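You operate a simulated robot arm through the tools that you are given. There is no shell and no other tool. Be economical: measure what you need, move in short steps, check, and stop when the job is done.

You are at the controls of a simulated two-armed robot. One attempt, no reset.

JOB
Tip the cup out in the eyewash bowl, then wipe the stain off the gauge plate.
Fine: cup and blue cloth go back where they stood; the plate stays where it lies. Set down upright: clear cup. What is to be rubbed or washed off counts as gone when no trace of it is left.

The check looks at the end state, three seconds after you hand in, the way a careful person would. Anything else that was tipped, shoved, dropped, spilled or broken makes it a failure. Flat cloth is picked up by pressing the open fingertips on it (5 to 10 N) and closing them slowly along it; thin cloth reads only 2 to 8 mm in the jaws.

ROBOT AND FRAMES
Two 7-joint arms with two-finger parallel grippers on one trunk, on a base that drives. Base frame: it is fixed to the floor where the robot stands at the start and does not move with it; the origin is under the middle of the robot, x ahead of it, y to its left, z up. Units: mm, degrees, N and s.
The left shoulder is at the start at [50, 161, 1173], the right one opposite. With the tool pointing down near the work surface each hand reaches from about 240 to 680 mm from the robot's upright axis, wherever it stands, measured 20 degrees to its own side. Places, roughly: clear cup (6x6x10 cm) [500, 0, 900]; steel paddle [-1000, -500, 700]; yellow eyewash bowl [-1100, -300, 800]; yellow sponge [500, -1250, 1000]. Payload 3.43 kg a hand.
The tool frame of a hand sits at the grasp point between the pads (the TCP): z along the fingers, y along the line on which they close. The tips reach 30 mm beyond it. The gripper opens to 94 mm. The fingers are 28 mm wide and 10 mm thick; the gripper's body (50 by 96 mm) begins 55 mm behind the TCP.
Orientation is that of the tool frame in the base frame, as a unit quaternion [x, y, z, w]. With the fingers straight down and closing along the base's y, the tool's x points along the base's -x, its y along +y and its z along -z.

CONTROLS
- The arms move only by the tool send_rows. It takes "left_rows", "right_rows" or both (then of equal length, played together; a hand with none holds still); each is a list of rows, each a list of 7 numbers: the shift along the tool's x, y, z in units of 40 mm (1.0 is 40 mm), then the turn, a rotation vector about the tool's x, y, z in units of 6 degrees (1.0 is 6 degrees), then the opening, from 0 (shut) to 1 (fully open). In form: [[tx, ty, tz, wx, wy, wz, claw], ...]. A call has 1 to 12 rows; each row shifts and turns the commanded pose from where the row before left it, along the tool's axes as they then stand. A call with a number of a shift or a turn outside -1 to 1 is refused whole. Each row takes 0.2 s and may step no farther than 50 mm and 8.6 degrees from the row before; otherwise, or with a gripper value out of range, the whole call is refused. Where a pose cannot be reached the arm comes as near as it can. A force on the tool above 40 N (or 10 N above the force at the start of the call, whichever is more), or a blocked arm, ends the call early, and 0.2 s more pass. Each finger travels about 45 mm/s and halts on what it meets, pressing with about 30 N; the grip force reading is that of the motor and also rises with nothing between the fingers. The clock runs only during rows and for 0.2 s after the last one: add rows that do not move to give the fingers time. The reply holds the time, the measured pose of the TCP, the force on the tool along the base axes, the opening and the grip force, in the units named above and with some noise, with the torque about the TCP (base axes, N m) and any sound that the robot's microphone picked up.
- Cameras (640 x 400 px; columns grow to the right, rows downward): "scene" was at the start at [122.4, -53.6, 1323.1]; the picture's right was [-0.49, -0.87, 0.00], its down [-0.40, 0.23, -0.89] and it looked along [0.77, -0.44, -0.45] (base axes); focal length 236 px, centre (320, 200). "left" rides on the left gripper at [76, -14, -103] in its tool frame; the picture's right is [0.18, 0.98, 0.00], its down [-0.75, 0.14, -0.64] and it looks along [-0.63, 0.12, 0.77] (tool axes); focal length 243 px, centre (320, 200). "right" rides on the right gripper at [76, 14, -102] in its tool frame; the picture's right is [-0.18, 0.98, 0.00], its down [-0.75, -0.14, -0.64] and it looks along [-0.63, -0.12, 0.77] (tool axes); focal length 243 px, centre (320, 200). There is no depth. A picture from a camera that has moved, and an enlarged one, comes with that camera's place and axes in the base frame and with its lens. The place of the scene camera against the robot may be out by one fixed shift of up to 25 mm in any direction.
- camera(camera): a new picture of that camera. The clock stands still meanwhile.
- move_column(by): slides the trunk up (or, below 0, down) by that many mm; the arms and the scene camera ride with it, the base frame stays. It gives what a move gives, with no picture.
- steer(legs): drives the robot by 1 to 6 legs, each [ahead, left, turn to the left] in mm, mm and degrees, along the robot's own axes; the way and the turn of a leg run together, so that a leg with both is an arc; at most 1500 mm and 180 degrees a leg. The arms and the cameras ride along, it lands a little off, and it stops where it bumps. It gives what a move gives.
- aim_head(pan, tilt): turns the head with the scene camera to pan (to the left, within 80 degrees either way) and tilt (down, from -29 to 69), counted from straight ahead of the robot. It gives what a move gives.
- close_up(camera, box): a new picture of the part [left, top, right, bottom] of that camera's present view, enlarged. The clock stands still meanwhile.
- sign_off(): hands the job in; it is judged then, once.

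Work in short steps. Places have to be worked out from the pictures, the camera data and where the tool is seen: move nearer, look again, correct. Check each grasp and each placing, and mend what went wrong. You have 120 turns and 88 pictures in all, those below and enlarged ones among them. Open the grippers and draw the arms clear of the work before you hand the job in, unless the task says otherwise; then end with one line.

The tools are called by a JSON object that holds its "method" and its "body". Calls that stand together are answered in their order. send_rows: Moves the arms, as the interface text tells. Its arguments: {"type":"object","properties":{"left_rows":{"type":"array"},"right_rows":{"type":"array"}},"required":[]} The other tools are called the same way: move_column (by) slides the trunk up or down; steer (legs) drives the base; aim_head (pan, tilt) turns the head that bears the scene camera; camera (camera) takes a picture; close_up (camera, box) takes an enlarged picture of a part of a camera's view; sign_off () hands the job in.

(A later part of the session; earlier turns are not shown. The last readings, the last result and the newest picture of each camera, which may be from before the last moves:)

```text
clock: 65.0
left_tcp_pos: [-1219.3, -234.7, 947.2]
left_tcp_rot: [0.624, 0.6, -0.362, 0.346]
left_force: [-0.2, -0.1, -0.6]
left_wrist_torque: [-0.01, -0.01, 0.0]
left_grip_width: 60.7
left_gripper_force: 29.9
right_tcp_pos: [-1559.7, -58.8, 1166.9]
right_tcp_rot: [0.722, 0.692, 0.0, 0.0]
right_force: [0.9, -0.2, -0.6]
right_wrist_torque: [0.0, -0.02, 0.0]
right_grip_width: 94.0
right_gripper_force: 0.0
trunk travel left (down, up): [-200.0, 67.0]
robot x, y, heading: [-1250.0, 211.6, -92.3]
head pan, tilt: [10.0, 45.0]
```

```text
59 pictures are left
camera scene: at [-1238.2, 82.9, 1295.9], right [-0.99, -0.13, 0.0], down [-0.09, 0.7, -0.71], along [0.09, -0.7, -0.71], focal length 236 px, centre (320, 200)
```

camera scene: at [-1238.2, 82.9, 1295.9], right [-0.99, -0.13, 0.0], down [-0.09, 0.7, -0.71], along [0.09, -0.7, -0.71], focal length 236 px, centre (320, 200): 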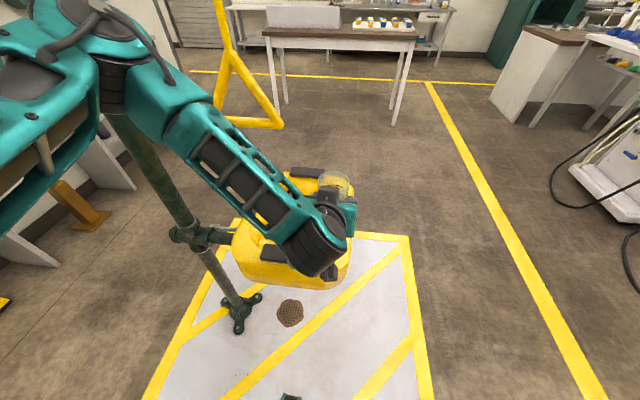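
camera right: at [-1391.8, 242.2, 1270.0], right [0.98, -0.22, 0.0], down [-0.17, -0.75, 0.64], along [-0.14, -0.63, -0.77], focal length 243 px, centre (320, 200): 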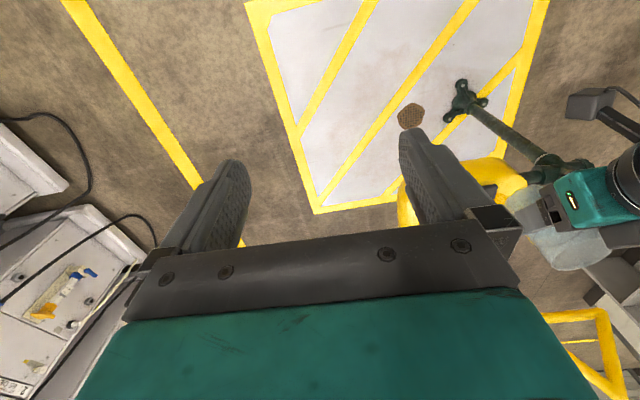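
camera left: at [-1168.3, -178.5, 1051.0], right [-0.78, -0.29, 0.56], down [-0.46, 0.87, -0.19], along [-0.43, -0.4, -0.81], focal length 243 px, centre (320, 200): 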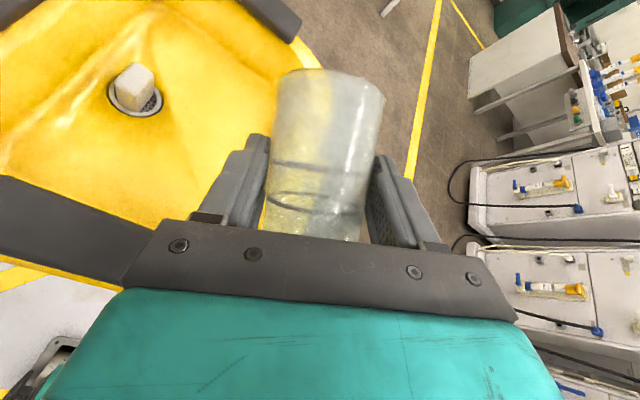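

The cup is upright, empty and held. I'll lift it, back away from the bowl and drive back to about [-150, 0] facing the counter.

{"method": "send_rows", "body": {"left_rows": [[-0.433, 0, -0.25, 0, 0, 0, 0.4], [-0.433, 0, -0.25, 0, 0, 0, 0.4], [-0.433, 0, -0.25, 0, 0, 0, 0.4], [-0.433, 0, -0.25, 0, 0, 0, 0.4], [-0.433, 0, -0.25, 0, 0, 0, 0.4], [-0.433, 0, -0.25, 0, 0, 0, 0.4], [0, 0, 0, 0, 0, 0, 0.4]]}}

{"method": "steer", "body": {"legs": [[-240, 0, 0], [0, 0, 92.3], [1100, 0, 0], [0, -450, 0]]}}

{"method": "aim_head", "body": {"pan": -20, "tilt": 35}}

{"method": "camera", "body": {"camera": "scene"}}

```text
clock: 66.6
left_tcp_pos: [-1221.7, -235.3, 1068.8]
left_tcp_rot: [0.625, 0.6, -0.36, 0.346]
left_force: [-0.3, 0.8, -1.0]
left_wrist_torque: [0.03, -0.03, -0.01]
left_grip_width: 60.5
left_gripper_force: 29.7
right_tcp_pos: [-1558.4, -57.3, 1168.0]
right_tcp_rot: [0.722, 0.692, -0.001, -0.001]
right_force: [0.3, -0.1, -0.3]
right_wrist_torque: [0.0, 0.01, -0.01]
right_grip_width: 94.4
right_gripper_force: 0.1
trunk travel left (down, up): [-200.0, 67.0]
robot x, y, heading: [-1253.6, 214.2, -92.3]
head pan, tilt: [10.0, 45.0]
```

```text
clock: 79.8
left_tcp_pos: [313.6, 71.9, 1067.9]
left_tcp_rot: [-0.006, 0.866, 0.004, 0.5]
left_force: [-0.8, -0.5, 0.3]
left_wrist_torque: [0.04, 0.06, 0.02]
left_grip_width: 60.5
left_gripper_force: 30.3
right_tcp_pos: [155.4, -272.8, 1167.6]
right_tcp_rot: [-0.006, 1.0, 0.0, 0.0]
right_force: [-0.3, 0.6, -1.0]
right_wrist_torque: [0.0, 0.01, 0.02]
right_grip_width: 94.2
right_gripper_force: 0.1
trunk travel left (down, up): [-200.0, 67.0]
robot x, y, heading: [-132.8, 20.8, 0.6]
head pan, tilt: [10.0, 45.0]
```

```text
clock: 80.8
left_tcp_pos: [314.2, 73.1, 1068.3]
left_tcp_rot: [-0.005, 0.865, 0.003, 0.501]
left_force: [0.3, -0.7, -1.4]
left_wrist_torque: [-0.03, -0.01, 0.02]
left_grip_width: 60.6
left_gripper_force: 30.1
right_tcp_pos: [155.1, -272.6, 1167.2]
right_tcp_rot: [-0.006, 1.0, -0.001, 0.0]
right_force: [-1.2, 0.0, 0.5]
right_wrist_torque: [-0.02, 0.02, -0.01]
right_grip_width: 94.0
right_gripper_force: 0.1
trunk travel left (down, up): [-200.0, 67.0]
robot x, y, heading: [-132.5, 18.6, 0.6]
head pan, tilt: [-20.0, 35.0]
```

```text
58 pictures are left
camera scene: at [-4.6, -16.9, 1310.6], right [-0.33, -0.94, 0.0], down [-0.54, 0.19, -0.82], along [0.77, -0.27, -0.57], focal length 236 px, centre (320, 200)
```

scene: 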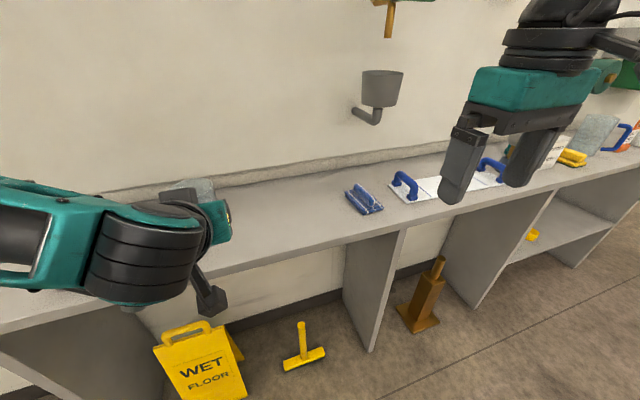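

Back in front of the counter. I'll drive ahead to the starting station.

{"method": "steer", "body": {"legs": [[133, -20, -0.6]]}}

```text
clock: 82.1
left_tcp_pos: [446.6, 48.3, 1067.9]
left_tcp_rot: [0.0, 0.866, 0.0, 0.5]
left_force: [0.4, 0.3, -0.9]
left_wrist_torque: [0.0, 0.0, 0.03]
left_grip_width: 60.4
left_gripper_force: 30.2
right_tcp_pos: [281.7, -296.2, 1167.5]
right_tcp_rot: [0.0, 1.0, 0.0, 0.0]
right_force: [-0.2, -0.3, -0.3]
right_wrist_torque: [-0.02, 0.02, 0.01]
right_grip_width: 94.0
right_gripper_force: 0.0
trunk travel left (down, up): [-200.0, 67.0]
robot x, y, heading: [1.4, 1.9, 0.0]
head pan, tilt: [-20.0, 35.0]
```

Now I'll move the cup over its original spot ([468.5, -31] for the TCP) and descend to about 20 mm above the set-down height.

{"method": "send_rows", "body": {"left_rows": [[-0.07, -0.494, 0.12, 0, 0, 0, 0.4], [-0.07, -0.494, 0.12, 0, 0, 0, 0.4], [-0.07, -0.494, 0.12, 0, 0, 0, 0.4], [-0.07, -0.494, 0.12, 0, 0, 0, 0.4], [0.494, 0, 0.285, 0, 0, 0, 0.4], [0.494, 0, 0.285, 0, 0, 0, 0.4], [0.494, 0, 0.285, 0, 0, 0, 0.4], [0.494, 0, 0.285, 0, 0, 0, 0.4], [0.494, 0, 0.285, 0, 0, 0, 0.4], [0, 0, 0, 0, 0, 0, 0.4]]}}

{"method": "camera", "body": {"camera": "left"}}

```text
clock: 84.3
left_tcp_pos: [469.3, -31.3, 955.1]
left_tcp_rot: [-0.001, 0.866, 0.0, 0.5]
left_force: [0.1, 0.2, -0.5]
left_wrist_torque: [0.0, -0.01, -0.01]
left_grip_width: 60.5
left_gripper_force: 30.1
right_tcp_pos: [283.0, -296.5, 1167.7]
right_tcp_rot: [0.0, 1.0, 0.0, 0.0]
right_force: [-0.4, 0.9, -1.0]
right_wrist_torque: [0.01, 0.01, 0.01]
right_grip_width: 94.0
right_gripper_force: 0.1
trunk travel left (down, up): [-200.0, 67.0]
robot x, y, heading: [0.6, 0.4, 0.1]
head pan, tilt: [-20.0, 35.0]
```

```text
57 pictures are left
camera left: at [341.2, -45.3, 940.4], right [-0.09, 0.98, -0.16], down [-0.18, 0.14, 0.97], along [0.98, 0.12, 0.16], focal length 243 px, centre (320, 200)
```

left: 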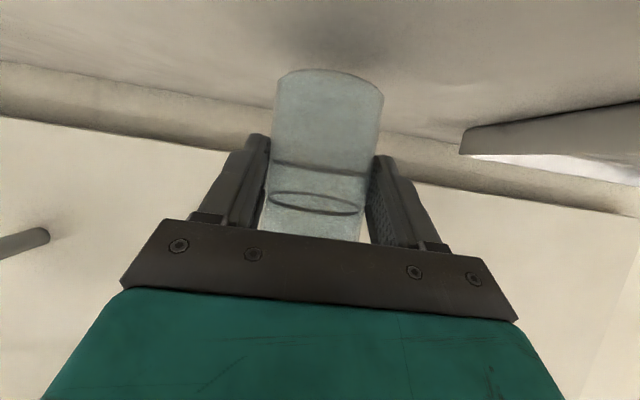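

The cup is right above its place. I'll lower the last 21 mm slowly.

{"method": "send_rows", "body": {"left_rows": [[0.13, 0, 0.075, 0, 0, 0, 0.4], [0.13, 0, 0.075, 0, 0, 0, 0.4], [0.13, 0, 0.075, 0, 0, 0, 0.4], [0.033, 0, 0.019, 0, 0, 0, 0.4], [0.033, 0, 0.019, 0, 0, 0, 0.4], [0, 0, 0, 0, 0, 0, 0.4]]}}

```text
clock: 85.7
left_tcp_pos: [467.7, -30.1, 935.2]
left_tcp_rot: [-0.001, 0.865, 0.0, 0.501]
left_force: [0.8, 0.5, 4.4]
left_wrist_torque: [0.14, -0.09, 0.01]
left_grip_width: 60.5
left_gripper_force: 30.0
right_tcp_pos: [281.5, -296.1, 1168.9]
right_tcp_rot: [0.0, 1.0, 0.001, 0.0]
right_force: [-0.3, 0.0, -0.3]
right_wrist_torque: [-0.02, 0.02, -0.03]
right_grip_width: 94.1
right_gripper_force: 0.1
trunk travel left (down, up): [-200.0, 67.0]
robot x, y, heading: [2.8, -1.3, -0.0]
head pan, tilt: [-20.0, 35.0]
```

Contact: +4.4 N on the tool. The cup is seated, so I'll open the fingers slowly.

{"method": "send_rows", "body": {"left_rows": [[0, 0, 0, 0, 0, 0, 0.6], [0, 0, 0, 0, 0, 0, 0.66], [0, 0, 0, 0, 0, 0, 0.72], [0, 0, 0, 0, 0, 0, 0.8], [0, 0, 0, 0, 0, 0, 0.9], [0, 0, 0, 0, 0, 0, 1], [0, 0, 0, 0, 0, 0, 1], [0, 0, 0, 0, 0, 0, 1]]}}

{"method": "camera", "body": {"camera": "left"}}

```text
clock: 87.5
left_tcp_pos: [467.4, -31.0, 934.2]
left_tcp_rot: [0.0, 0.866, 0.001, 0.5]
left_force: [0.5, -0.3, -0.1]
left_wrist_torque: [0.02, -0.01, -0.02]
left_grip_width: 93.9
left_gripper_force: 0.1
right_tcp_pos: [283.0, -297.0, 1168.1]
right_tcp_rot: [-0.001, 1.0, 0.001, 0.0]
right_force: [-0.8, 0.6, 0.7]
right_wrist_torque: [0.01, -0.02, 0.03]
right_grip_width: 94.0
right_gripper_force: 0.0
trunk travel left (down, up): [-200.0, 67.0]
robot x, y, heading: [0.5, 1.3, -0.5]
head pan, tilt: [-20.0, 35.0]
```

```text
56 pictures are left
camera left: at [341.5, -44.8, 920.0], right [-0.09, 0.98, -0.16], down [-0.18, 0.14, 0.97], along [0.98, 0.12, 0.16], focal length 243 px, centre (320, 200)
```

left: 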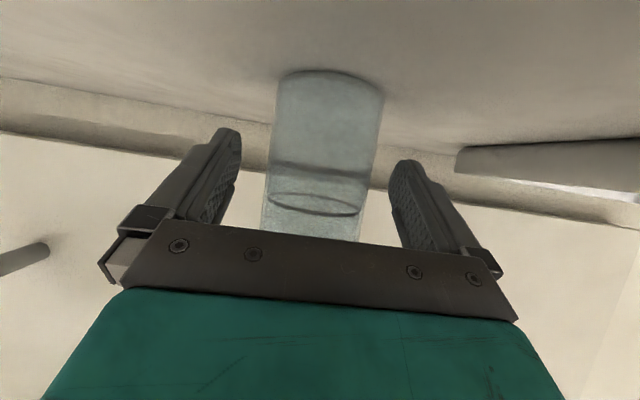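

The cup stands where it was. I'll withdraw the left hand straight back, then up and to the left.

{"method": "send_rows", "body": {"left_rows": [[0, 0, -0.66, 0, 0, 0, 1], [0, 0, -0.66, 0, 0, 0, 1], [0, 0, -0.66, 0, 0, 0, 1], [0, 0, -0.66, 0, 0, 0, 1], [-0.65, 0.5, -0.375, 0, 0, 0, 1], [-0.65, 0.5, -0.375, 0, 0, 0, 1], [-0.65, 0.5, -0.375, 0, 0, 0, 1], [-0.65, 0.5, -0.375, 0, 0, 0, 1], [-0.65, 0.5, -0.375, 0, 0, 0, 1], [0, 0.8, 0, 0, 0, 0, 1], [0, 0, 0, 0, 0, 0, 1]]}}

{"method": "aim_head", "body": {"pan": -30, "tilt": 40}}

{"method": "camera", "body": {"camera": "scene"}}

{"method": "close_up", "body": {"camera": "right", "box": [270, 140, 390, 230]}}

```text
clock: 89.9
left_tcp_pos: [386.8, 96.1, 1139.4]
left_tcp_rot: [0.001, 0.866, 0.0, 0.499]
left_force: [0.0, -0.8, -0.1]
left_wrist_torque: [0.02, -0.02, -0.01]
left_grip_width: 93.9
left_gripper_force: 0.0
left hand out of reach, approached as far as the arm can: row 10
right_tcp_pos: [283.7, -295.9, 1167.7]
right_tcp_rot: [0.0, 1.0, 0.0, 0.0]
right_force: [0.2, 0.3, 0.5]
right_wrist_torque: [0.02, 0.01, 0.0]
right_grip_width: 93.9
right_gripper_force: 0.1
trunk travel left (down, up): [-200.0, 67.0]
robot x, y, heading: [-3.3, -1.1, -0.1]
head pan, tilt: [-20.0, 35.0]
```

```text
clock: 90.6
left_tcp_pos: [385.8, 98.9, 1137.9]
left_tcp_rot: [-0.002, 0.866, 0.001, 0.499]
left_force: [-0.1, 1.1, -0.6]
left_wrist_torque: [0.02, 0.01, 0.01]
left_grip_width: 94.2
left_gripper_force: 0.0
right_tcp_pos: [282.8, -295.9, 1167.0]
right_tcp_rot: [0.0, 1.0, 0.0, -0.001]
right_force: [0.1, 0.2, 0.0]
right_wrist_torque: [-0.02, 0.0, 0.04]
right_grip_width: 94.1
right_gripper_force: 0.0
trunk travel left (down, up): [-200.0, 67.0]
robot x, y, heading: [1.7, 3.6, -0.2]
head pan, tilt: [-30.0, 40.0]
```

```text
55 pictures are left
camera scene: at [116.7, -49.9, 1303.1], right [-0.5, -0.87, 0.0], down [-0.56, 0.32, -0.77], along [0.66, -0.38, -0.64], focal length 236 px, centre (320, 200)
```

scene: 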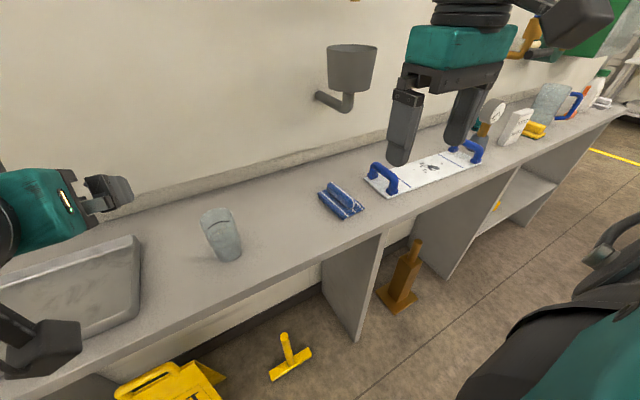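

```text
4.44 times, centred on (330, 185) of right
camera zoom: at [206.6, -282.8, 1270.1], right [0.18, 0.98, 0.0], down [0.75, -0.14, 0.64], along [0.63, -0.12, -0.77], focal length 1078 px, centre (276, 267)
```

zoom: 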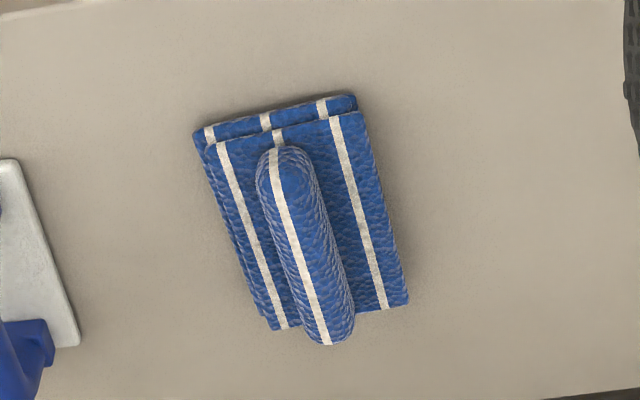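

The cup is back and upright. The cloth is a folded pad with a ridge running along x, centred near [503, -327]. The stain is near [495, -675], so I'll shift the robot 350 mm right, where the right hand reaches both.

{"method": "steer", "body": {"legs": [[0, -350, 0]]}}

{"method": "aim_head", "body": {"pan": -20, "tilt": 45}}

{"method": "camera", "body": {"camera": "scene"}}

{"method": "camera", "body": {"camera": "right"}}

```text
clock: 92.9
left_tcp_pos: [386.6, -254.0, 1138.3]
left_tcp_rot: [0.0, 0.866, 0.001, 0.5]
left_force: [-0.1, -0.7, 0.4]
left_wrist_torque: [0.02, -0.03, 0.0]
left_grip_width: 93.7
left_gripper_force: 0.1
right_tcp_pos: [282.9, -646.7, 1167.2]
right_tcp_rot: [0.0, 1.0, 0.0, 0.001]
right_force: [0.1, -0.4, -0.7]
right_wrist_torque: [0.0, -0.04, 0.0]
right_grip_width: 94.1
right_gripper_force: 0.1
trunk travel left (down, up): [-200.0, 67.0]
robot x, y, heading: [-1.9, -355.0, -0.0]
head pan, tilt: [-30.0, 40.0]
```

```text
clock: 93.6
left_tcp_pos: [387.5, -254.4, 1138.1]
left_tcp_rot: [-0.001, 0.867, 0.0, 0.499]
left_force: [0.0, 0.2, -0.6]
left_wrist_torque: [0.01, -0.03, -0.01]
left_grip_width: 93.7
left_gripper_force: 0.1
right_tcp_pos: [282.3, -646.9, 1167.8]
right_tcp_rot: [0.001, 1.0, -0.001, 0.0]
right_force: [-0.1, -0.2, 0.4]
right_wrist_torque: [-0.02, -0.04, 0.0]
right_grip_width: 94.0
right_gripper_force: 0.0
trunk travel left (down, up): [-200.0, 67.0]
robot x, y, heading: [-0.1, -348.9, 0.3]
head pan, tilt: [-20.0, 45.0]
```

```text
53 pictures are left
camera scene: at [119.5, -386.3, 1295.9], right [-0.34, -0.94, 0.0], down [-0.66, 0.24, -0.71], along [0.66, -0.24, -0.71], focal length 236 px, centre (320, 200)
```

scene: 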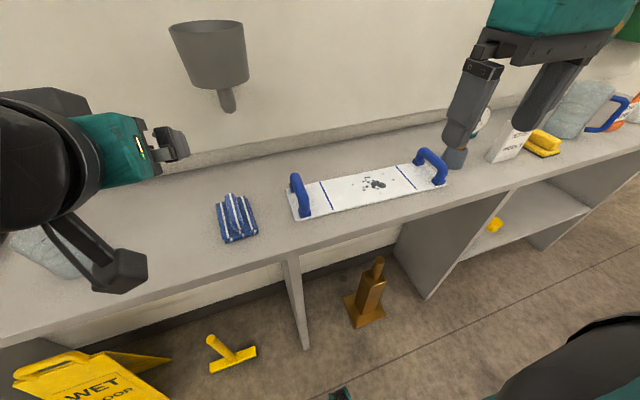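

```text
52 pictures are left
camera right: at [206.4, -633.8, 1270.1], right [0.18, 0.98, 0.0], down [0.75, -0.14, 0.64], along [0.63, -0.12, -0.77], focal length 243 px, centre (320, 200)
```

right: 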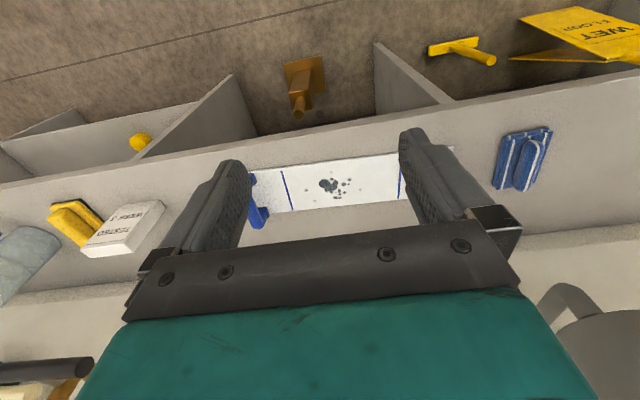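

I'll zoom on the plate and stain from the right wrist camera to measure them.

{"method": "close_up", "body": {"camera": "right", "box": [230, 130, 430, 250]}}

{"method": "close_up", "body": {"camera": "scene", "box": [200, 130, 460, 260]}}

```text
3.20 times, centred on (330, 190) of right
camera zoom: at [206.4, -633.8, 1270.1], right [0.18, 0.98, 0.0], down [0.75, -0.14, 0.64], along [0.63, -0.12, -0.77], focal length 776 px, centre (288, 232)
```

zoom: 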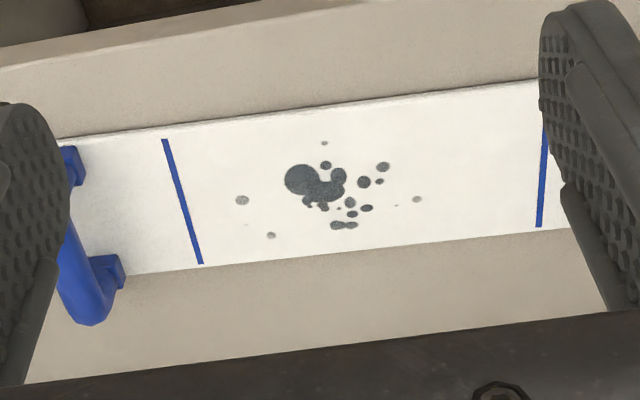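

```text
2.46 times, centred on (330, 195) of scene
camera zoom: at [119.5, -386.3, 1295.9], right [-0.34, -0.94, 0.0], down [-0.66, 0.24, -0.71], along [0.66, -0.24, -0.71], focal length 580 px, centre (295, 212)
```

zoom: 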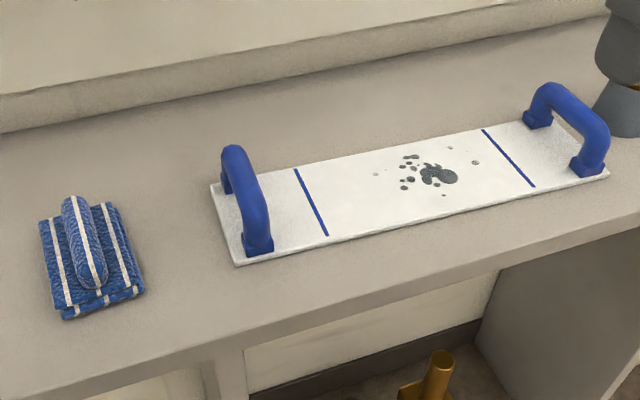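

The stain spans x≈457–530, y≈-725 to -603. The plate is about x 438–546, with the guide lines at y≈-533 and -755. First I'll stow the left hand upright and away from the right arm's workspace.

{"method": "send_rows", "body": {"left_rows": [[0, 0, 0, 0, 1, 0, 1], [0, 0, 0, 0, 1, 0, 1], [0, 0, 0, 0, 1, 0, 1], [0, 0, 0, 0, 1, 0, 1], [0, 0, 0, 0, 1, 0, 1], [0, 0, 0, 0, 1, 0, 1], [0, 0, 0, 0, 1, 0, 1], [0, 0, 0, 0, 1, 0, 1], [0, 0, 0, 0, 1, 0, 1], [0, 0, 0, 0, 1, 0, 1], [0, 0, 0, 0, 0, 0, 1]]}}

{"method": "send_rows", "body": {"left_rows": [[0.2, 0.9, 0, 0, 0, 0, 1], [0.2, 0.9, 0, 0, 0, 0, 1], [0.2, 0.9, 0, 0, 0, 0, 1], [0.2, 0.9, 0, 0, 0, 0, 1], [0.2, 0.9, 0, 0, 0, 0, 1], [0, 0, 0, 0, 0, 0, 1]]}}

```text
clock: 96.0
left_tcp_pos: [385.8, -252.9, 1137.7]
left_tcp_rot: [0.0, 1.0, 0.0, -0.001]
left_force: [-1.1, 0.2, 0.0]
left_wrist_torque: [-0.04, -0.01, 0.0]
left_grip_width: 94.0
left_gripper_force: 0.1
right_tcp_pos: [282.5, -647.1, 1167.4]
right_tcp_rot: [0.002, 1.0, 0.0, 0.0]
right_force: [0.6, 0.7, 0.6]
right_wrist_torque: [-0.01, -0.01, 0.01]
right_grip_width: 94.0
right_gripper_force: 0.1
trunk travel left (down, up): [-200.0, 67.0]
robot x, y, heading: [1.0, -349.5, -0.1]
head pan, tilt: [-20.0, 45.0]
```

```text
clock: 97.4
left_tcp_pos: [345.2, -73.8, 1137.1]
left_tcp_rot: [0.0, 1.0, -0.001, -0.001]
left_force: [-0.6, 0.2, 0.5]
left_wrist_torque: [0.01, 0.0, -0.04]
left_grip_width: 94.0
left_gripper_force: 0.2
right_tcp_pos: [283.2, -648.1, 1167.7]
right_tcp_rot: [0.001, 1.0, 0.0, -0.001]
right_force: [-0.1, -0.1, -0.5]
right_wrist_torque: [-0.02, -0.01, 0.03]
right_grip_width: 94.2
right_gripper_force: 0.0
trunk travel left (down, up): [-200.0, 67.0]
robot x, y, heading: [3.0, -351.5, 0.1]
head pan, tilt: [-20.0, 45.0]
```

Now I'll move the right hand over the cloth at z≈1085 and look straight down at it.

{"method": "send_rows", "body": {"right_rows": [[-0.55, 0.8, 0.2, 0, 0, 0, 1], [-0.55, 0.8, 0.2, 0, 0, 0, 1], [-0.55, 0.8, 0.2, 0, 0, 0, 1], [-0.55, 0.8, 0.2, 0, 0, 0, 1], [-0.55, 0.8, 0.2, 0, 0, 0, 1], [-0.55, 0.8, 0.2, 0, 0, 0, 1], [-0.55, 0.8, 0.2, 0, 0, 0, 1], [-0.55, 0.8, 0.2, 0, 0, 0, 1], [-0.55, 0.8, 0.2, 0, 0, 0, 1], [-0.55, 0.8, 0.2, 0, 0, 0, 1], [0, 0, 0, 0, 0, 0, 1]]}}

{"method": "camera", "body": {"camera": "right"}}

{"method": "camera", "body": {"camera": "scene"}}

```text
clock: 99.8
left_tcp_pos: [344.6, -73.9, 1136.4]
left_tcp_rot: [0.0, 1.0, 0.0, -0.001]
left_force: [-0.2, 0.7, 0.1]
left_wrist_torque: [0.0, 0.0, 0.02]
left_grip_width: 94.1
left_gripper_force: 0.1
right_tcp_pos: [428.9, -464.9, 1092.1]
right_tcp_rot: [0.002, 1.0, 0.0, 0.001]
right_force: [-0.9, 0.8, -0.4]
right_wrist_torque: [-0.01, 0.01, 0.02]
right_grip_width: 93.9
right_gripper_force: 0.0
right hand out of reach, approached as far as the arm can: row 6, 7, 8, 9, 10
trunk travel left (down, up): [-200.0, 67.0]
robot x, y, heading: [0.1, -352.2, 0.1]
head pan, tilt: [-20.0, 45.0]
```

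```text
49 pictures are left
camera right: at [352.8, -450.6, 1195.2], right [0.19, 0.98, 0.0], down [0.75, -0.14, 0.64], along [0.63, -0.12, -0.77], focal length 243 px, centre (320, 200)
```

right: 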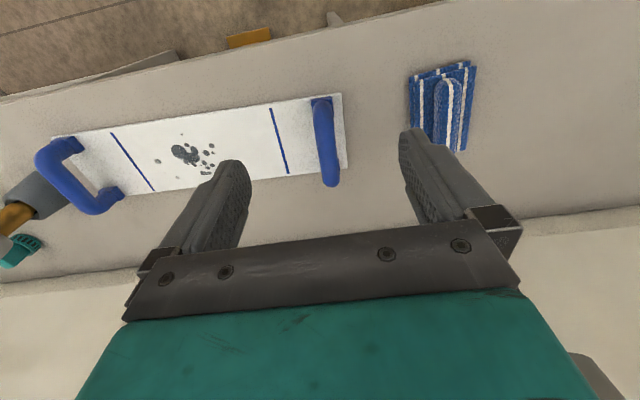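

```text
48 pictures are left
camera scene: at [119.5, -386.2, 1295.9], right [-0.34, -0.94, 0.0], down [-0.66, 0.24, -0.71], along [0.66, -0.24, -0.71], focal length 236 px, centre (320, 200)
```

scene: 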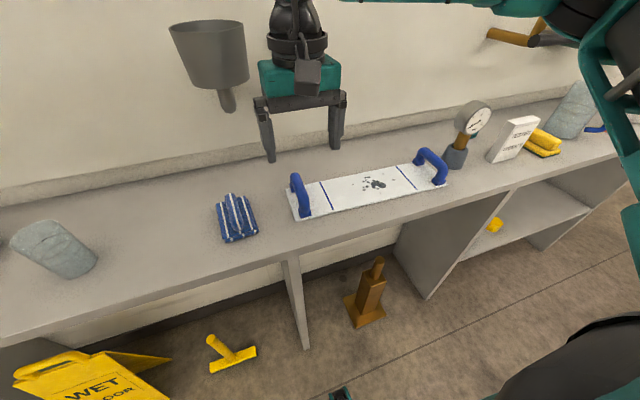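

The right arm can't reach across at this height. I'll move the robot 180 mm left so the cloth is more on the right arm's own side.

{"method": "steer", "body": {"legs": [[0, 180, 0]]}}

{"method": "send_rows", "body": {"right_rows": [[-0.3, -0.2, 0.7, 0, 0, 0, 1], [-0.6, -0.3, 0.5, 0, 0, 0, 1], [-0.6, -0.3, 0.3, 0, 0, 0, 1], [-0.4, -0.2, 0, 0, 0, 0, 1], [0, 0, 0, 0, 0, 0, 1]]}}

{"method": "camera", "body": {"camera": "right"}}

```text
clock: 101.3
left_tcp_pos: [345.3, 102.0, 1137.4]
left_tcp_rot: [0.0, 1.0, 0.0, -0.001]
left_force: [0.0, 0.2, -0.4]
left_wrist_torque: [0.01, -0.01, 0.0]
left_grip_width: 93.8
left_gripper_force: 0.1
right_tcp_pos: [428.4, -287.7, 1092.4]
right_tcp_rot: [0.0, 1.0, 0.0, 0.001]
right_force: [-0.5, 0.8, 0.3]
right_wrist_torque: [0.0, 0.0, -0.02]
right_grip_width: 93.9
right_gripper_force: 0.0
trunk travel left (down, up): [-200.0, 67.0]
robot x, y, heading: [2.9, -173.7, -0.1]
head pan, tilt: [-20.0, 45.0]
```

```text
clock: 102.5
left_tcp_pos: [338.6, 106.5, 1138.4]
left_tcp_rot: [0.0, 1.0, -0.002, 0.004]
left_force: [-0.3, 0.8, -0.1]
left_wrist_torque: [0.01, 0.0, -0.01]
left_grip_width: 93.9
left_gripper_force: 0.1
right_tcp_pos: [481.4, -329.2, 1035.2]
right_tcp_rot: [-0.012, 1.0, -0.004, -0.001]
right_force: [-0.4, -0.2, 0.2]
right_wrist_torque: [0.01, 0.01, 0.0]
right_grip_width: 94.3
right_gripper_force: 0.0
right hand out of reach, approached as far as the arm can: row 2, 3, 4
trunk travel left (down, up): [-200.0, 67.0]
robot x, y, heading: [-2.7, -174.2, -0.2]
head pan, tilt: [-20.0, 45.0]
```

```text
47 pictures are left
camera right: at [405.4, -317.3, 1137.7], right [0.16, 0.99, -0.01], down [0.76, -0.12, 0.64], along [0.63, -0.11, -0.77], focal length 243 px, centre (320, 200)
```

right: 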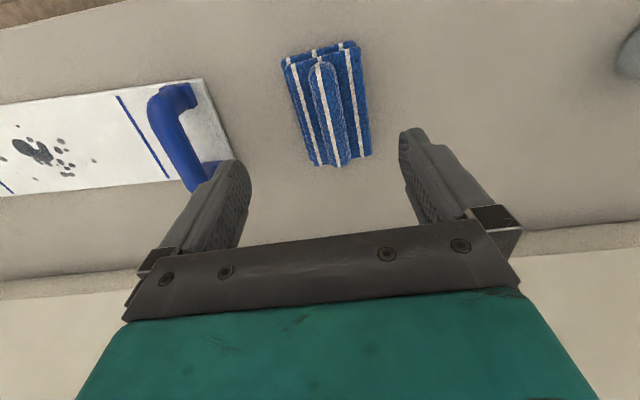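

The hand is now over the ridge, centred at about [499, -325]. I'll descend first, since reach is better lower down, to z≈960, then adjust.

{"method": "send_rows", "body": {"right_rows": [[0, 0.05, 0.6, 0, 0, 0, 1], [0, 0.05, 0.6, 0, 0, 0, 1], [-0.2, 0, 0.6, 0, 0, 0, 1], [-0.2, 0, 0, 0, 0, 0, 1], [0, 0, 0, 0, 0, 0, 1]]}}

{"method": "camera", "body": {"camera": "right"}}

```text
clock: 103.7
left_tcp_pos: [336.3, 106.3, 1140.4]
left_tcp_rot: [0.0, 1.0, -0.002, 0.004]
left_force: [0.4, 1.0, 0.5]
left_wrist_torque: [0.0, 0.03, 0.01]
left_grip_width: 93.9
left_gripper_force: 0.1
right_tcp_pos: [480.7, -350.0, 978.4]
right_tcp_rot: [-0.005, 1.0, 0.0, 0.004]
right_force: [0.7, 0.4, -0.3]
right_wrist_torque: [0.01, 0.01, -0.01]
right_grip_width: 93.9
right_gripper_force: 0.1
right hand out of reach, approached as far as the arm can: row 1, 2, 3, 4
trunk travel left (down, up): [-200.0, 67.0]
robot x, y, heading: [0.0, -173.2, 0.0]
head pan, tilt: [-20.0, 45.0]
```

```text
46 pictures are left
camera right: at [403.9, -337.6, 1080.1], right [0.17, 0.98, 0.0], down [0.75, -0.13, 0.65], along [0.64, -0.11, -0.76], focal length 243 px, centre (320, 200)
```

right: 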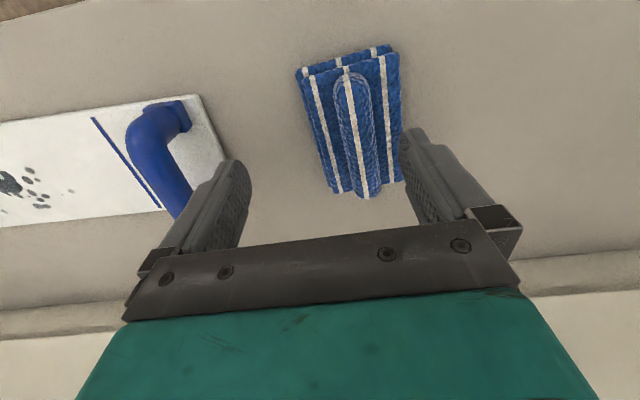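

The arm seems stuck in a poor posture after reaching across. I'll retract to its starting posture and approach again more directly.

{"method": "send_rows", "body": {"right_rows": [[0.4, -0.2, -0.8, 0, 0, 0, 1], [0.4, -0.2, -0.8, 0, 0, 0, 1], [0.5, -0.3, -0.8, 0, 0, 0, 1], [0.5, -0.3, -0.8, 0, 0, 0, 1], [0.6, -0.4, -0.7, 0, 0, 0, 1], [0.6, -0.4, -0.7, 0, 0, 0, 1], [0.7, -0.5, -0.1, 0, 0, 0, 1], [0.7, -0.5, 0, 0, 0, 0, 1], [0.5, -0.2, 0, 0, 0, 0, 1], [0, 0, 0, 0, 0, 0, 1]]}}

{"method": "aim_head", "body": {"pan": -30, "tilt": 25}}

{"method": "camera", "body": {"camera": "scene"}}

```text
clock: 105.9
left_tcp_pos: [345.1, 102.7, 1136.5]
left_tcp_rot: [0.0, 1.0, 0.001, -0.001]
left_force: [0.3, -1.2, -0.6]
left_wrist_torque: [-0.02, -0.04, 0.0]
left_grip_width: 94.2
left_gripper_force: 0.1
right_tcp_pos: [294.2, -477.1, 1161.3]
right_tcp_rot: [0.001, 1.0, 0.0, 0.001]
right_force: [-0.1, 0.7, -0.2]
right_wrist_torque: [0.0, -0.02, 0.03]
right_grip_width: 94.1
right_gripper_force: 0.0
trunk travel left (down, up): [-200.0, 67.0]
robot x, y, heading: [1.4, -175.8, 0.0]
head pan, tilt: [-20.0, 45.0]
```

```text
clock: 106.8
left_tcp_pos: [344.8, 102.7, 1137.6]
left_tcp_rot: [-0.001, 1.0, 0.0, -0.001]
left_force: [-1.1, -0.1, 0.0]
left_wrist_torque: [-0.03, 0.01, 0.02]
left_grip_width: 94.1
left_gripper_force: 0.1
right_tcp_pos: [294.7, -475.8, 1160.1]
right_tcp_rot: [0.0, 1.0, 0.001, -0.001]
right_force: [0.1, 0.6, 0.5]
right_wrist_torque: [-0.03, 0.01, -0.02]
right_grip_width: 94.2
right_gripper_force: 0.1
trunk travel left (down, up): [-200.0, 67.0]
robot x, y, heading: [2.6, -172.5, -0.3]
head pan, tilt: [-30.0, 25.0]
```

```text
45 pictures are left
camera scene: at [123.0, -227.8, 1326.4], right [-0.5, -0.87, 0.0], down [-0.37, 0.21, -0.91], along [0.78, -0.45, -0.42], focal length 236 px, centre (320, 200)
```

scene: 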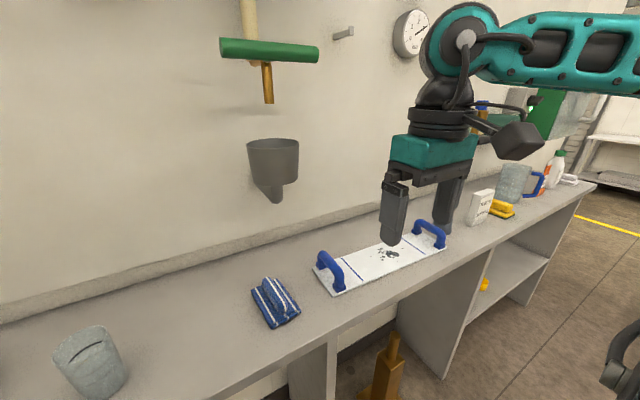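

The grey funnel on the wall overhangs the cloth at about [540, -364, 1200]. A vertical hand would touch it, which explains the blocked approach. I'll check the funnel, then pitch the right hand 40° like the left one so the wrist stays clear.

{"method": "send_rows", "body": {"right_rows": [[-0.5, 0.4, 0.3, 0, 0, 0, 1], [-0.5, 0.4, 0.3, 0, 0, 0, 1], [-0.5, 0.4, 0.3, 0, 0, 0, 1], [-0.5, 0.4, 0.3, 0, 0, 0, 1], [0, 0, 0, 0, -0.95, 0, 1], [0, 0, 0, 0, -0.95, 0, 1], [0, 0, 0, 0, -0.95, 0, 1], [0, 0, 0, 0, -0.95, 0, 1], [0, 0, 0, 0, -0.95, 0, 1], [0, 0, 0, 0, -0.95, 0, 1], [0, 0, 0, 0, -0.97, 0, 1], [0, 0, 0, 0, 0, 0, 1]]}}

{"method": "close_up", "body": {"camera": "scene", "box": [200, 0, 520, 340]}}

```text
clock: 109.3
left_tcp_pos: [345.9, 101.8, 1136.9]
left_tcp_rot: [0.0, 1.0, 0.001, 0.0]
left_force: [-0.8, 0.1, 0.3]
left_wrist_torque: [-0.01, 0.0, -0.01]
left_grip_width: 94.1
left_gripper_force: 0.0
right_tcp_pos: [378.5, -413.2, 1114.0]
right_tcp_rot: [0.002, 0.94, 0.0, 0.342]
right_force: [0.0, 0.2, 1.2]
right_wrist_torque: [-0.01, 0.01, -0.01]
right_grip_width: 94.0
right_gripper_force: 0.1
right hand out of reach, approached as far as the arm can: row 11
trunk travel left (down, up): [-200.0, 67.0]
robot x, y, heading: [-1.0, -172.5, -0.3]
head pan, tilt: [-30.0, 25.0]
```

```text
1.18 times, centred on (360, 170) of scene
camera zoom: at [123.0, -227.8, 1326.5], right [-0.5, -0.87, 0.0], down [-0.37, 0.21, -0.91], along [0.78, -0.45, -0.42], focal length 277 px, centre (273, 235)
```

zoom: 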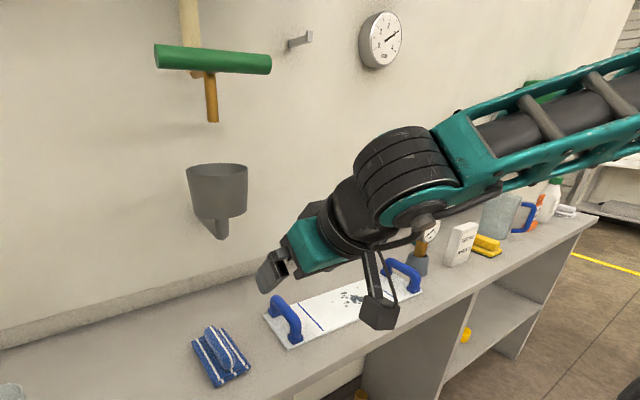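

The funnel is undisturbed and the hand is pitched 40°. I'll move to about 40 mm above the grasp pose.

{"method": "send_rows", "body": {"right_rows": [[0.047, 0.5, 0.6, 0, 0, 0, 1], [0.047, 0.5, 0.8, 0, 0, 0, 1], [0.047, 0.5, 0.8, 0, 0, 0, 1], [0.047, 0.5, 0.8, 0, 0, 0, 1], [0.047, 0.2, 0.8, 0, 0, 0, 1], [0.047, 0, 0.8, 0, 0, 0, 1], [0, 0, 0, 0, 0, 0, 1]]}}

{"method": "camera", "body": {"camera": "right"}}

{"method": "camera", "body": {"camera": "scene"}}

```text
clock: 111.0
left_tcp_pos: [345.5, 103.3, 1138.3]
left_tcp_rot: [0.0, 1.0, -0.001, -0.001]
left_force: [0.3, -0.5, -0.5]
left_wrist_torque: [0.01, -0.02, 0.02]
left_grip_width: 93.8
left_gripper_force: 0.0
right_tcp_pos: [488.9, -324.8, 968.2]
right_tcp_rot: [0.001, 0.939, 0.0, 0.343]
right_force: [-0.4, -0.3, 0.5]
right_wrist_torque: [0.0, -0.02, 0.01]
right_grip_width: 94.2
right_gripper_force: 0.1
trunk travel left (down, up): [-200.0, 67.0]
robot x, y, heading: [0.9, -170.9, 0.1]
head pan, tilt: [-30.0, 25.0]
```

```text
43 pictures are left
camera right: at [364.7, -311.4, 997.7], right [0.14, 0.98, 0.12], down [0.16, -0.14, 0.98], along [0.98, -0.12, -0.18], focal length 243 px, centre (320, 200)
```

right: 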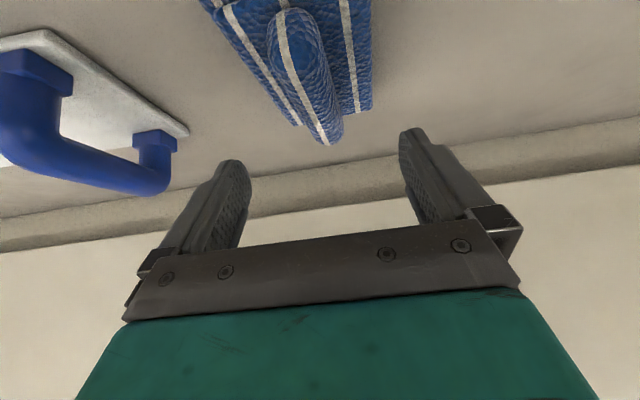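

```text
42 pictures are left
camera scene: at [122.8, -227.7, 1326.5], right [-0.5, -0.87, 0.0], down [-0.37, 0.21, -0.91], along [0.78, -0.45, -0.42], focal length 236 px, centre (320, 200)
```

scene: 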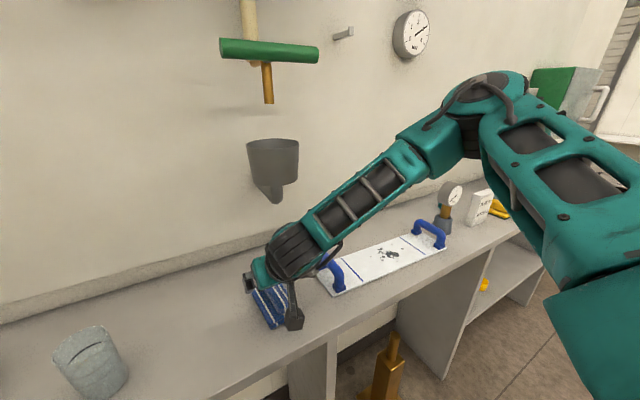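

The fingers straddle the ridge symmetrically at y≈-325. I'll descend about 44 mm gently while watching the force.

{"method": "send_rows", "body": {"right_rows": [[0.193, 0, 0.23, 0, 0, 0, 1], [0.193, 0, 0.23, 0, 0, 0, 1], [0.16, 0, 0.19, 0, 0, 0, 1], [0.08, 0, 0.096, 0, 0, 0, 1], [0.08, 0, 0.096, 0, 0, 0, 1], [0, 0, 0, 0, 0, 0, 1]]}}

{"method": "camera", "body": {"camera": "right"}}

```text
clock: 112.3
left_tcp_pos: [344.9, 102.0, 1136.9]
left_tcp_rot: [-0.001, 1.0, 0.0, -0.001]
left_force: [0.5, 0.3, -0.6]
left_wrist_torque: [-0.02, 0.0, 0.01]
left_grip_width: 93.9
left_gripper_force: 0.0
right_tcp_pos: [485.2, -334.7, 932.3]
right_tcp_rot: [0.0, 0.94, 0.001, 0.342]
right_force: [1.3, -0.2, -0.3]
right_wrist_torque: [0.03, -0.04, 0.02]
right_grip_width: 94.0
right_gripper_force: 0.1
right hand out of reach, approached as far as the arm can: row 3, 4, 5
trunk travel left (down, up): [-200.0, 67.0]
robot x, y, heading: [1.5, -172.4, 0.3]
head pan, tilt: [-30.0, 25.0]
```

```text
41 pictures are left
camera right: at [360.9, -322.6, 961.5], right [0.14, 0.98, 0.12], down [0.16, -0.14, 0.98], along [0.98, -0.12, -0.18], focal length 243 px, centre (320, 200)
```

right: 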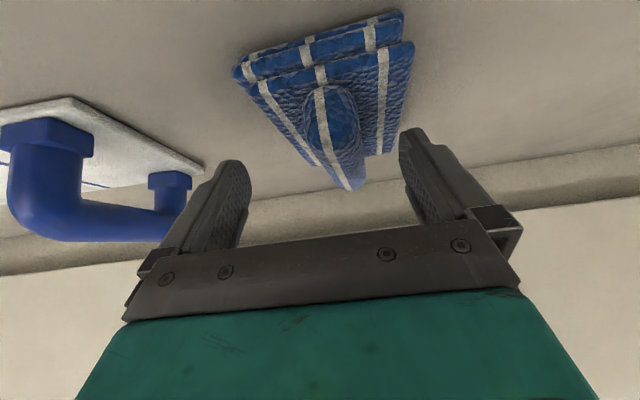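

The wrist is too close to the shoulder: the elbow is fully folded, so this isn't over-extension. I'll raise the hand, back the base off 120 mm and come in again with more extension.

{"method": "send_rows", "body": {"right_rows": [[-0.32, 0, -0.38, 0, 0, 0, 1], [-0.32, 0, -0.38, 0, 0, 0, 1], [-0.32, 0, -0.38, 0, 0, 0, 1], [0, 0, 0, 0, 0, 0, 1]]}}

{"method": "steer", "body": {"legs": [[-130, 0, 0]]}}

```text
clock: 113.3
left_tcp_pos: [346.5, 101.1, 1137.1]
left_tcp_rot: [0.0, 1.0, 0.0, -0.001]
left_force: [-0.1, -0.4, 0.5]
left_wrist_torque: [-0.04, 0.01, 0.01]
left_grip_width: 94.1
left_gripper_force: 0.1
right_tcp_pos: [484.6, -336.4, 992.7]
right_tcp_rot: [0.0, 0.94, 0.0, 0.342]
right_force: [-0.3, -0.5, -0.5]
right_wrist_torque: [0.0, -0.07, 0.0]
right_grip_width: 94.1
right_gripper_force: 0.1
trunk travel left (down, up): [-200.0, 67.0]
robot x, y, heading: [6.0, -174.1, -0.1]
head pan, tilt: [-30.0, 25.0]
```

```text
clock: 114.6
left_tcp_pos: [214.3, 102.5, 1137.7]
left_tcp_rot: [0.0, 1.0, -0.001, 0.0]
left_force: [-1.0, 0.2, -0.6]
left_wrist_torque: [-0.01, -0.05, -0.03]
left_grip_width: 93.9
left_gripper_force: 0.0
right_tcp_pos: [352.6, -336.6, 993.4]
right_tcp_rot: [0.0, 0.94, 0.001, 0.342]
right_force: [-0.3, -0.2, 1.1]
right_wrist_torque: [0.02, -0.04, -0.03]
right_grip_width: 93.7
right_gripper_force: 0.0
trunk travel left (down, up): [-200.0, 67.0]
robot x, y, heading: [-129.7, -168.4, 0.1]
head pan, tilt: [-30.0, 25.0]
```

Now I'll extend forward to the pre-grasp pose over the ridge.

{"method": "send_rows", "body": {"right_rows": [[-0.43, 0.055, 0.564, 0, 0, 0, 1], [-0.43, 0.055, 0.564, 0, 0, 0, 1], [-0.43, 0.055, 0.564, 0, 0, 0, 1], [-0.43, 0.055, 0.564, 0, 0, 0, 1], [-0.43, 0.055, 0.564, 0, 0, 0, 1], [0, 0, 0, 0, 0, 0, 1]]}}

{"method": "send_rows", "body": {"right_rows": [[0.16, 0, 0.19, 0, 0, 0, 1], [0.16, 0, 0.19, 0, 0, 0, 1], [0.16, 0, 0.19, 0, 0, 0, 1], [0, 0, 0, 0, 0, 0, 1]]}}

{"method": "camera", "body": {"camera": "right"}}

```text
clock: 116.0
left_tcp_pos: [213.3, 103.3, 1138.1]
left_tcp_rot: [-0.001, 1.0, 0.0, -0.001]
left_force: [0.4, 0.0, 0.3]
left_wrist_torque: [0.02, 0.01, 0.0]
left_grip_width: 94.2
left_gripper_force: 0.0
right_tcp_pos: [463.1, -360.0, 985.0]
right_tcp_rot: [0.001, 0.939, 0.0, 0.343]
right_force: [-0.1, 0.4, 0.0]
right_wrist_torque: [0.01, -0.02, 0.05]
right_grip_width: 93.8
right_gripper_force: 0.1
right hand out of reach, approached as far as the arm can: row 3, 4, 5
trunk travel left (down, up): [-200.0, 67.0]
robot x, y, heading: [-132.2, -173.6, 0.1]
head pan, tilt: [-30.0, 25.0]
```

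```text
clock: 117.0
left_tcp_pos: [213.8, 102.9, 1137.0]
left_tcp_rot: [-0.001, 1.0, 0.0, -0.001]
left_force: [-0.3, -0.5, 0.2]
left_wrist_torque: [0.03, -0.03, -0.02]
left_grip_width: 94.2
left_gripper_force: 0.0
right_tcp_pos: [454.3, -367.7, 961.5]
right_tcp_rot: [0.001, 0.939, 0.0, 0.343]
right_force: [0.8, -0.8, 0.0]
right_wrist_torque: [0.0, 0.0, -0.03]
right_grip_width: 93.8
right_gripper_force: 0.0
right hand out of reach, approached as far as the arm can: row 1, 2, 3
trunk travel left (down, up): [-200.0, 67.0]
robot x, y, heading: [-132.6, -171.4, 0.1]
head pan, tilt: [-30.0, 25.0]
```

```text
40 pictures are left
camera right: at [329.9, -355.0, 991.4], right [0.14, 0.98, 0.12], down [0.16, -0.14, 0.98], along [0.98, -0.12, -0.18], focal length 243 px, centre (320, 200)
```

right: 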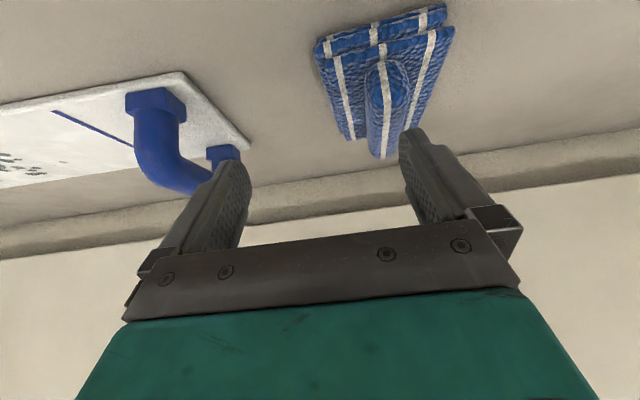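

The right arm's folded-out posture keeps limiting it, while the left arm managed this same region well for the cup. I'll stow the right arm back to its start posture and use the left hand for the cloth.

{"method": "send_rows", "body": {"right_rows": [[0.077, 0, -0.88, 0, 0, 0, 1], [0.077, 0, -0.88, 0, 0, 0, 1], [0.077, 0, -0.88, 0, 0, 0, 1], [0.077, 0, -0.88, 0, 0, 0, 1], [0, 0, 0, 0, 0.95, 0, 1], [0, 0, 0, 0, 0.95, 0, 1], [0, 0, 0, 0, 0.95, 0, 1], [0, 0, 0, 0, 0.95, 0, 1], [0, 0, 0, 0, 0.95, 0, 1], [0, 0, 0, 0, 0.95, 0, 1], [0, 0, 0, 0, 0.97, 0, 1], [0, 0, 0, 0, 0, 0, 1]]}}

{"method": "send_rows", "body": {"right_rows": [[0.72, -0.36, -0.38, 0, 0, 0, 1], [0.72, -0.36, -0.38, 0, 0, 0, 1], [0.72, -0.36, -0.38, 0, 0, 0, 1], [0.72, -0.36, -0.38, 0, 0, 0, 1], [0.72, -0.36, -0.38, 0, 0, 0, 1], [0.72, -0.36, -0.38, 0, 0, 0, 1], [0.6, -0.36, -0.38, 0, 0, 0, 1], [0, 0, 0, 0, 0, 0, 1]]}}

```text
clock: 119.6
left_tcp_pos: [214.0, 103.3, 1137.5]
left_tcp_rot: [0.0, 1.0, 0.0, -0.001]
left_force: [0.4, -0.2, 0.4]
left_wrist_torque: [-0.01, 0.0, 0.0]
left_grip_width: 93.8
left_gripper_force: 0.2
right_tcp_pos: [355.5, -368.3, 1063.0]
right_tcp_rot: [0.001, 1.0, 0.001, -0.001]
right_force: [-0.3, 0.4, 0.4]
right_wrist_torque: [-0.01, 0.0, 0.01]
right_grip_width: 93.9
right_gripper_force: 0.1
trunk travel left (down, up): [-200.0, 67.0]
robot x, y, heading: [-128.2, -173.6, 0.0]
head pan, tilt: [-30.0, 25.0]
```

```text
clock: 121.4
left_tcp_pos: [214.0, 102.1, 1137.6]
left_tcp_rot: [-0.001, 1.0, 0.0, -0.001]
left_force: [0.3, -0.2, 0.4]
left_wrist_torque: [0.01, -0.03, 0.01]
left_grip_width: 93.8
left_gripper_force: 0.1
right_tcp_pos: [158.4, -467.4, 1168.0]
right_tcp_rot: [0.0, 1.0, 0.0, 0.0]
right_force: [0.7, -0.1, -0.3]
right_wrist_torque: [-0.04, -0.01, -0.03]
right_grip_width: 93.9
right_gripper_force: 0.0
trunk travel left (down, up): [-200.0, 67.0]
robot x, y, heading: [-131.7, -174.2, 0.0]
head pan, tilt: [-30.0, 25.0]
```

Next I'll bring the left hand back near centre and pitch it 40° while the robot is still backed off.

{"method": "send_rows", "body": {"left_rows": [[-0.22, -0.93, 0, 0, 0, 0, 1], [-0.22, -0.93, 0, 0, 0, 0, 1], [-0.22, -0.93, 0, 0, 0, 0, 1], [-0.22, -0.93, 0, 0, 0, 0, 1], [-0.22, -0.93, 0, 0, 0, 0, 1], [0, 0, 0, 0, -0.95, 0, 1], [0, 0, 0, 0, -0.95, 0, 1], [0, 0, 0, 0, -0.95, 0, 1], [0, 0, 0, 0, -0.95, 0, 1], [0, 0, 0, 0, -0.95, 0, 1], [0, 0, 0, 0, -0.95, 0, 1], [0, 0, 0, 0, -0.97, 0, 1]]}}

{"method": "send_rows", "body": {"left_rows": [[0.5, -0.6, 0.5, 0, 0, 0, 1], [0.5, -0.6, 0.5, 0, 0, 0, 1], [0.5, -0.6, 0.5, 0, 0, 0, 1], [0.5, -0.6, 0.5, 0, 0, 0, 1], [0.5, -0.3, 0.5, 0, 0, 0, 1], [0, 0, 0, 0, 0, 0, 1]]}}

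```text
clock: 124.0
left_tcp_pos: [258.9, -83.1, 1137.1]
left_tcp_rot: [0.0, 0.94, -0.001, 0.342]
left_force: [-0.3, 0.8, -0.7]
left_wrist_torque: [-0.02, 0.0, 0.01]
left_grip_width: 93.7
left_gripper_force: 0.1
right_tcp_pos: [156.1, -467.7, 1169.2]
right_tcp_rot: [0.002, 1.0, -0.001, 0.001]
right_force: [-0.5, -0.5, -0.2]
right_wrist_torque: [0.01, 0.01, 0.0]
right_grip_width: 94.0
right_gripper_force: 0.1
trunk travel left (down, up): [-200.0, 67.0]
robot x, y, heading: [-131.8, -175.1, 0.0]
head pan, tilt: [-30.0, 25.0]
```

```text
clock: 125.4
left_tcp_pos: [246.3, -191.0, 995.3]
left_tcp_rot: [-0.002, 0.94, 0.001, 0.342]
left_force: [0.0, -0.5, 0.5]
left_wrist_torque: [-0.01, 0.04, -0.01]
left_grip_width: 94.1
left_gripper_force: 0.0
right_tcp_pos: [157.1, -467.8, 1169.1]
right_tcp_rot: [0.001, 1.0, 0.0, 0.0]
right_force: [-0.4, -0.8, 0.4]
right_wrist_torque: [0.01, 0.03, -0.01]
right_grip_width: 94.0
right_gripper_force: 0.1
trunk travel left (down, up): [-200.0, 67.0]
robot x, y, heading: [-132.1, -175.6, 0.0]
head pan, tilt: [-30.0, 25.0]
```

The left hand moved with no reach trouble. I'll drive so it lines up with the cloth ridge.

{"method": "steer", "body": {"legs": [[132, -134, 0]]}}

{"method": "camera", "body": {"camera": "left"}}

```text
clock: 127.0
left_tcp_pos: [376.1, -324.1, 994.8]
left_tcp_rot: [-0.001, 0.94, 0.0, 0.341]
left_force: [-0.1, -0.7, 0.0]
left_wrist_torque: [0.01, 0.04, -0.02]
left_grip_width: 93.9
left_gripper_force: 0.1
right_tcp_pos: [289.7, -601.5, 1170.0]
right_tcp_rot: [0.0, 1.0, 0.001, -0.001]
right_force: [-0.1, 0.2, -0.4]
right_wrist_torque: [0.04, 0.02, -0.02]
right_grip_width: 94.0
right_gripper_force: 0.1
trunk travel left (down, up): [-200.0, 67.0]
robot x, y, heading: [-0.4, -303.2, 0.2]
head pan, tilt: [-30.0, 25.0]
```

```text
39 pictures are left
camera left: at [253.1, -338.7, 1026.1], right [-0.14, 0.98, -0.12], down [0.17, 0.14, 0.98], along [0.98, 0.12, -0.18], focal length 243 px, centre (320, 200)
```

left: 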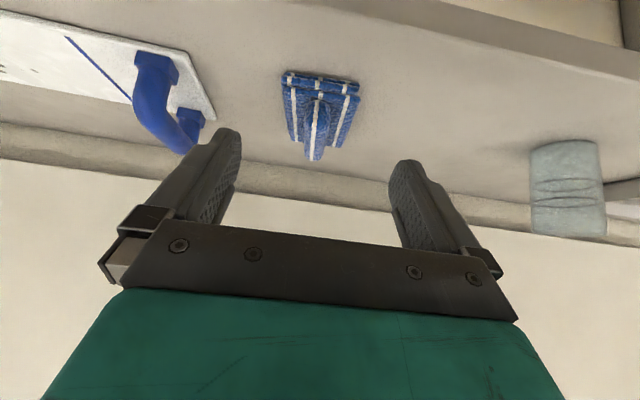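

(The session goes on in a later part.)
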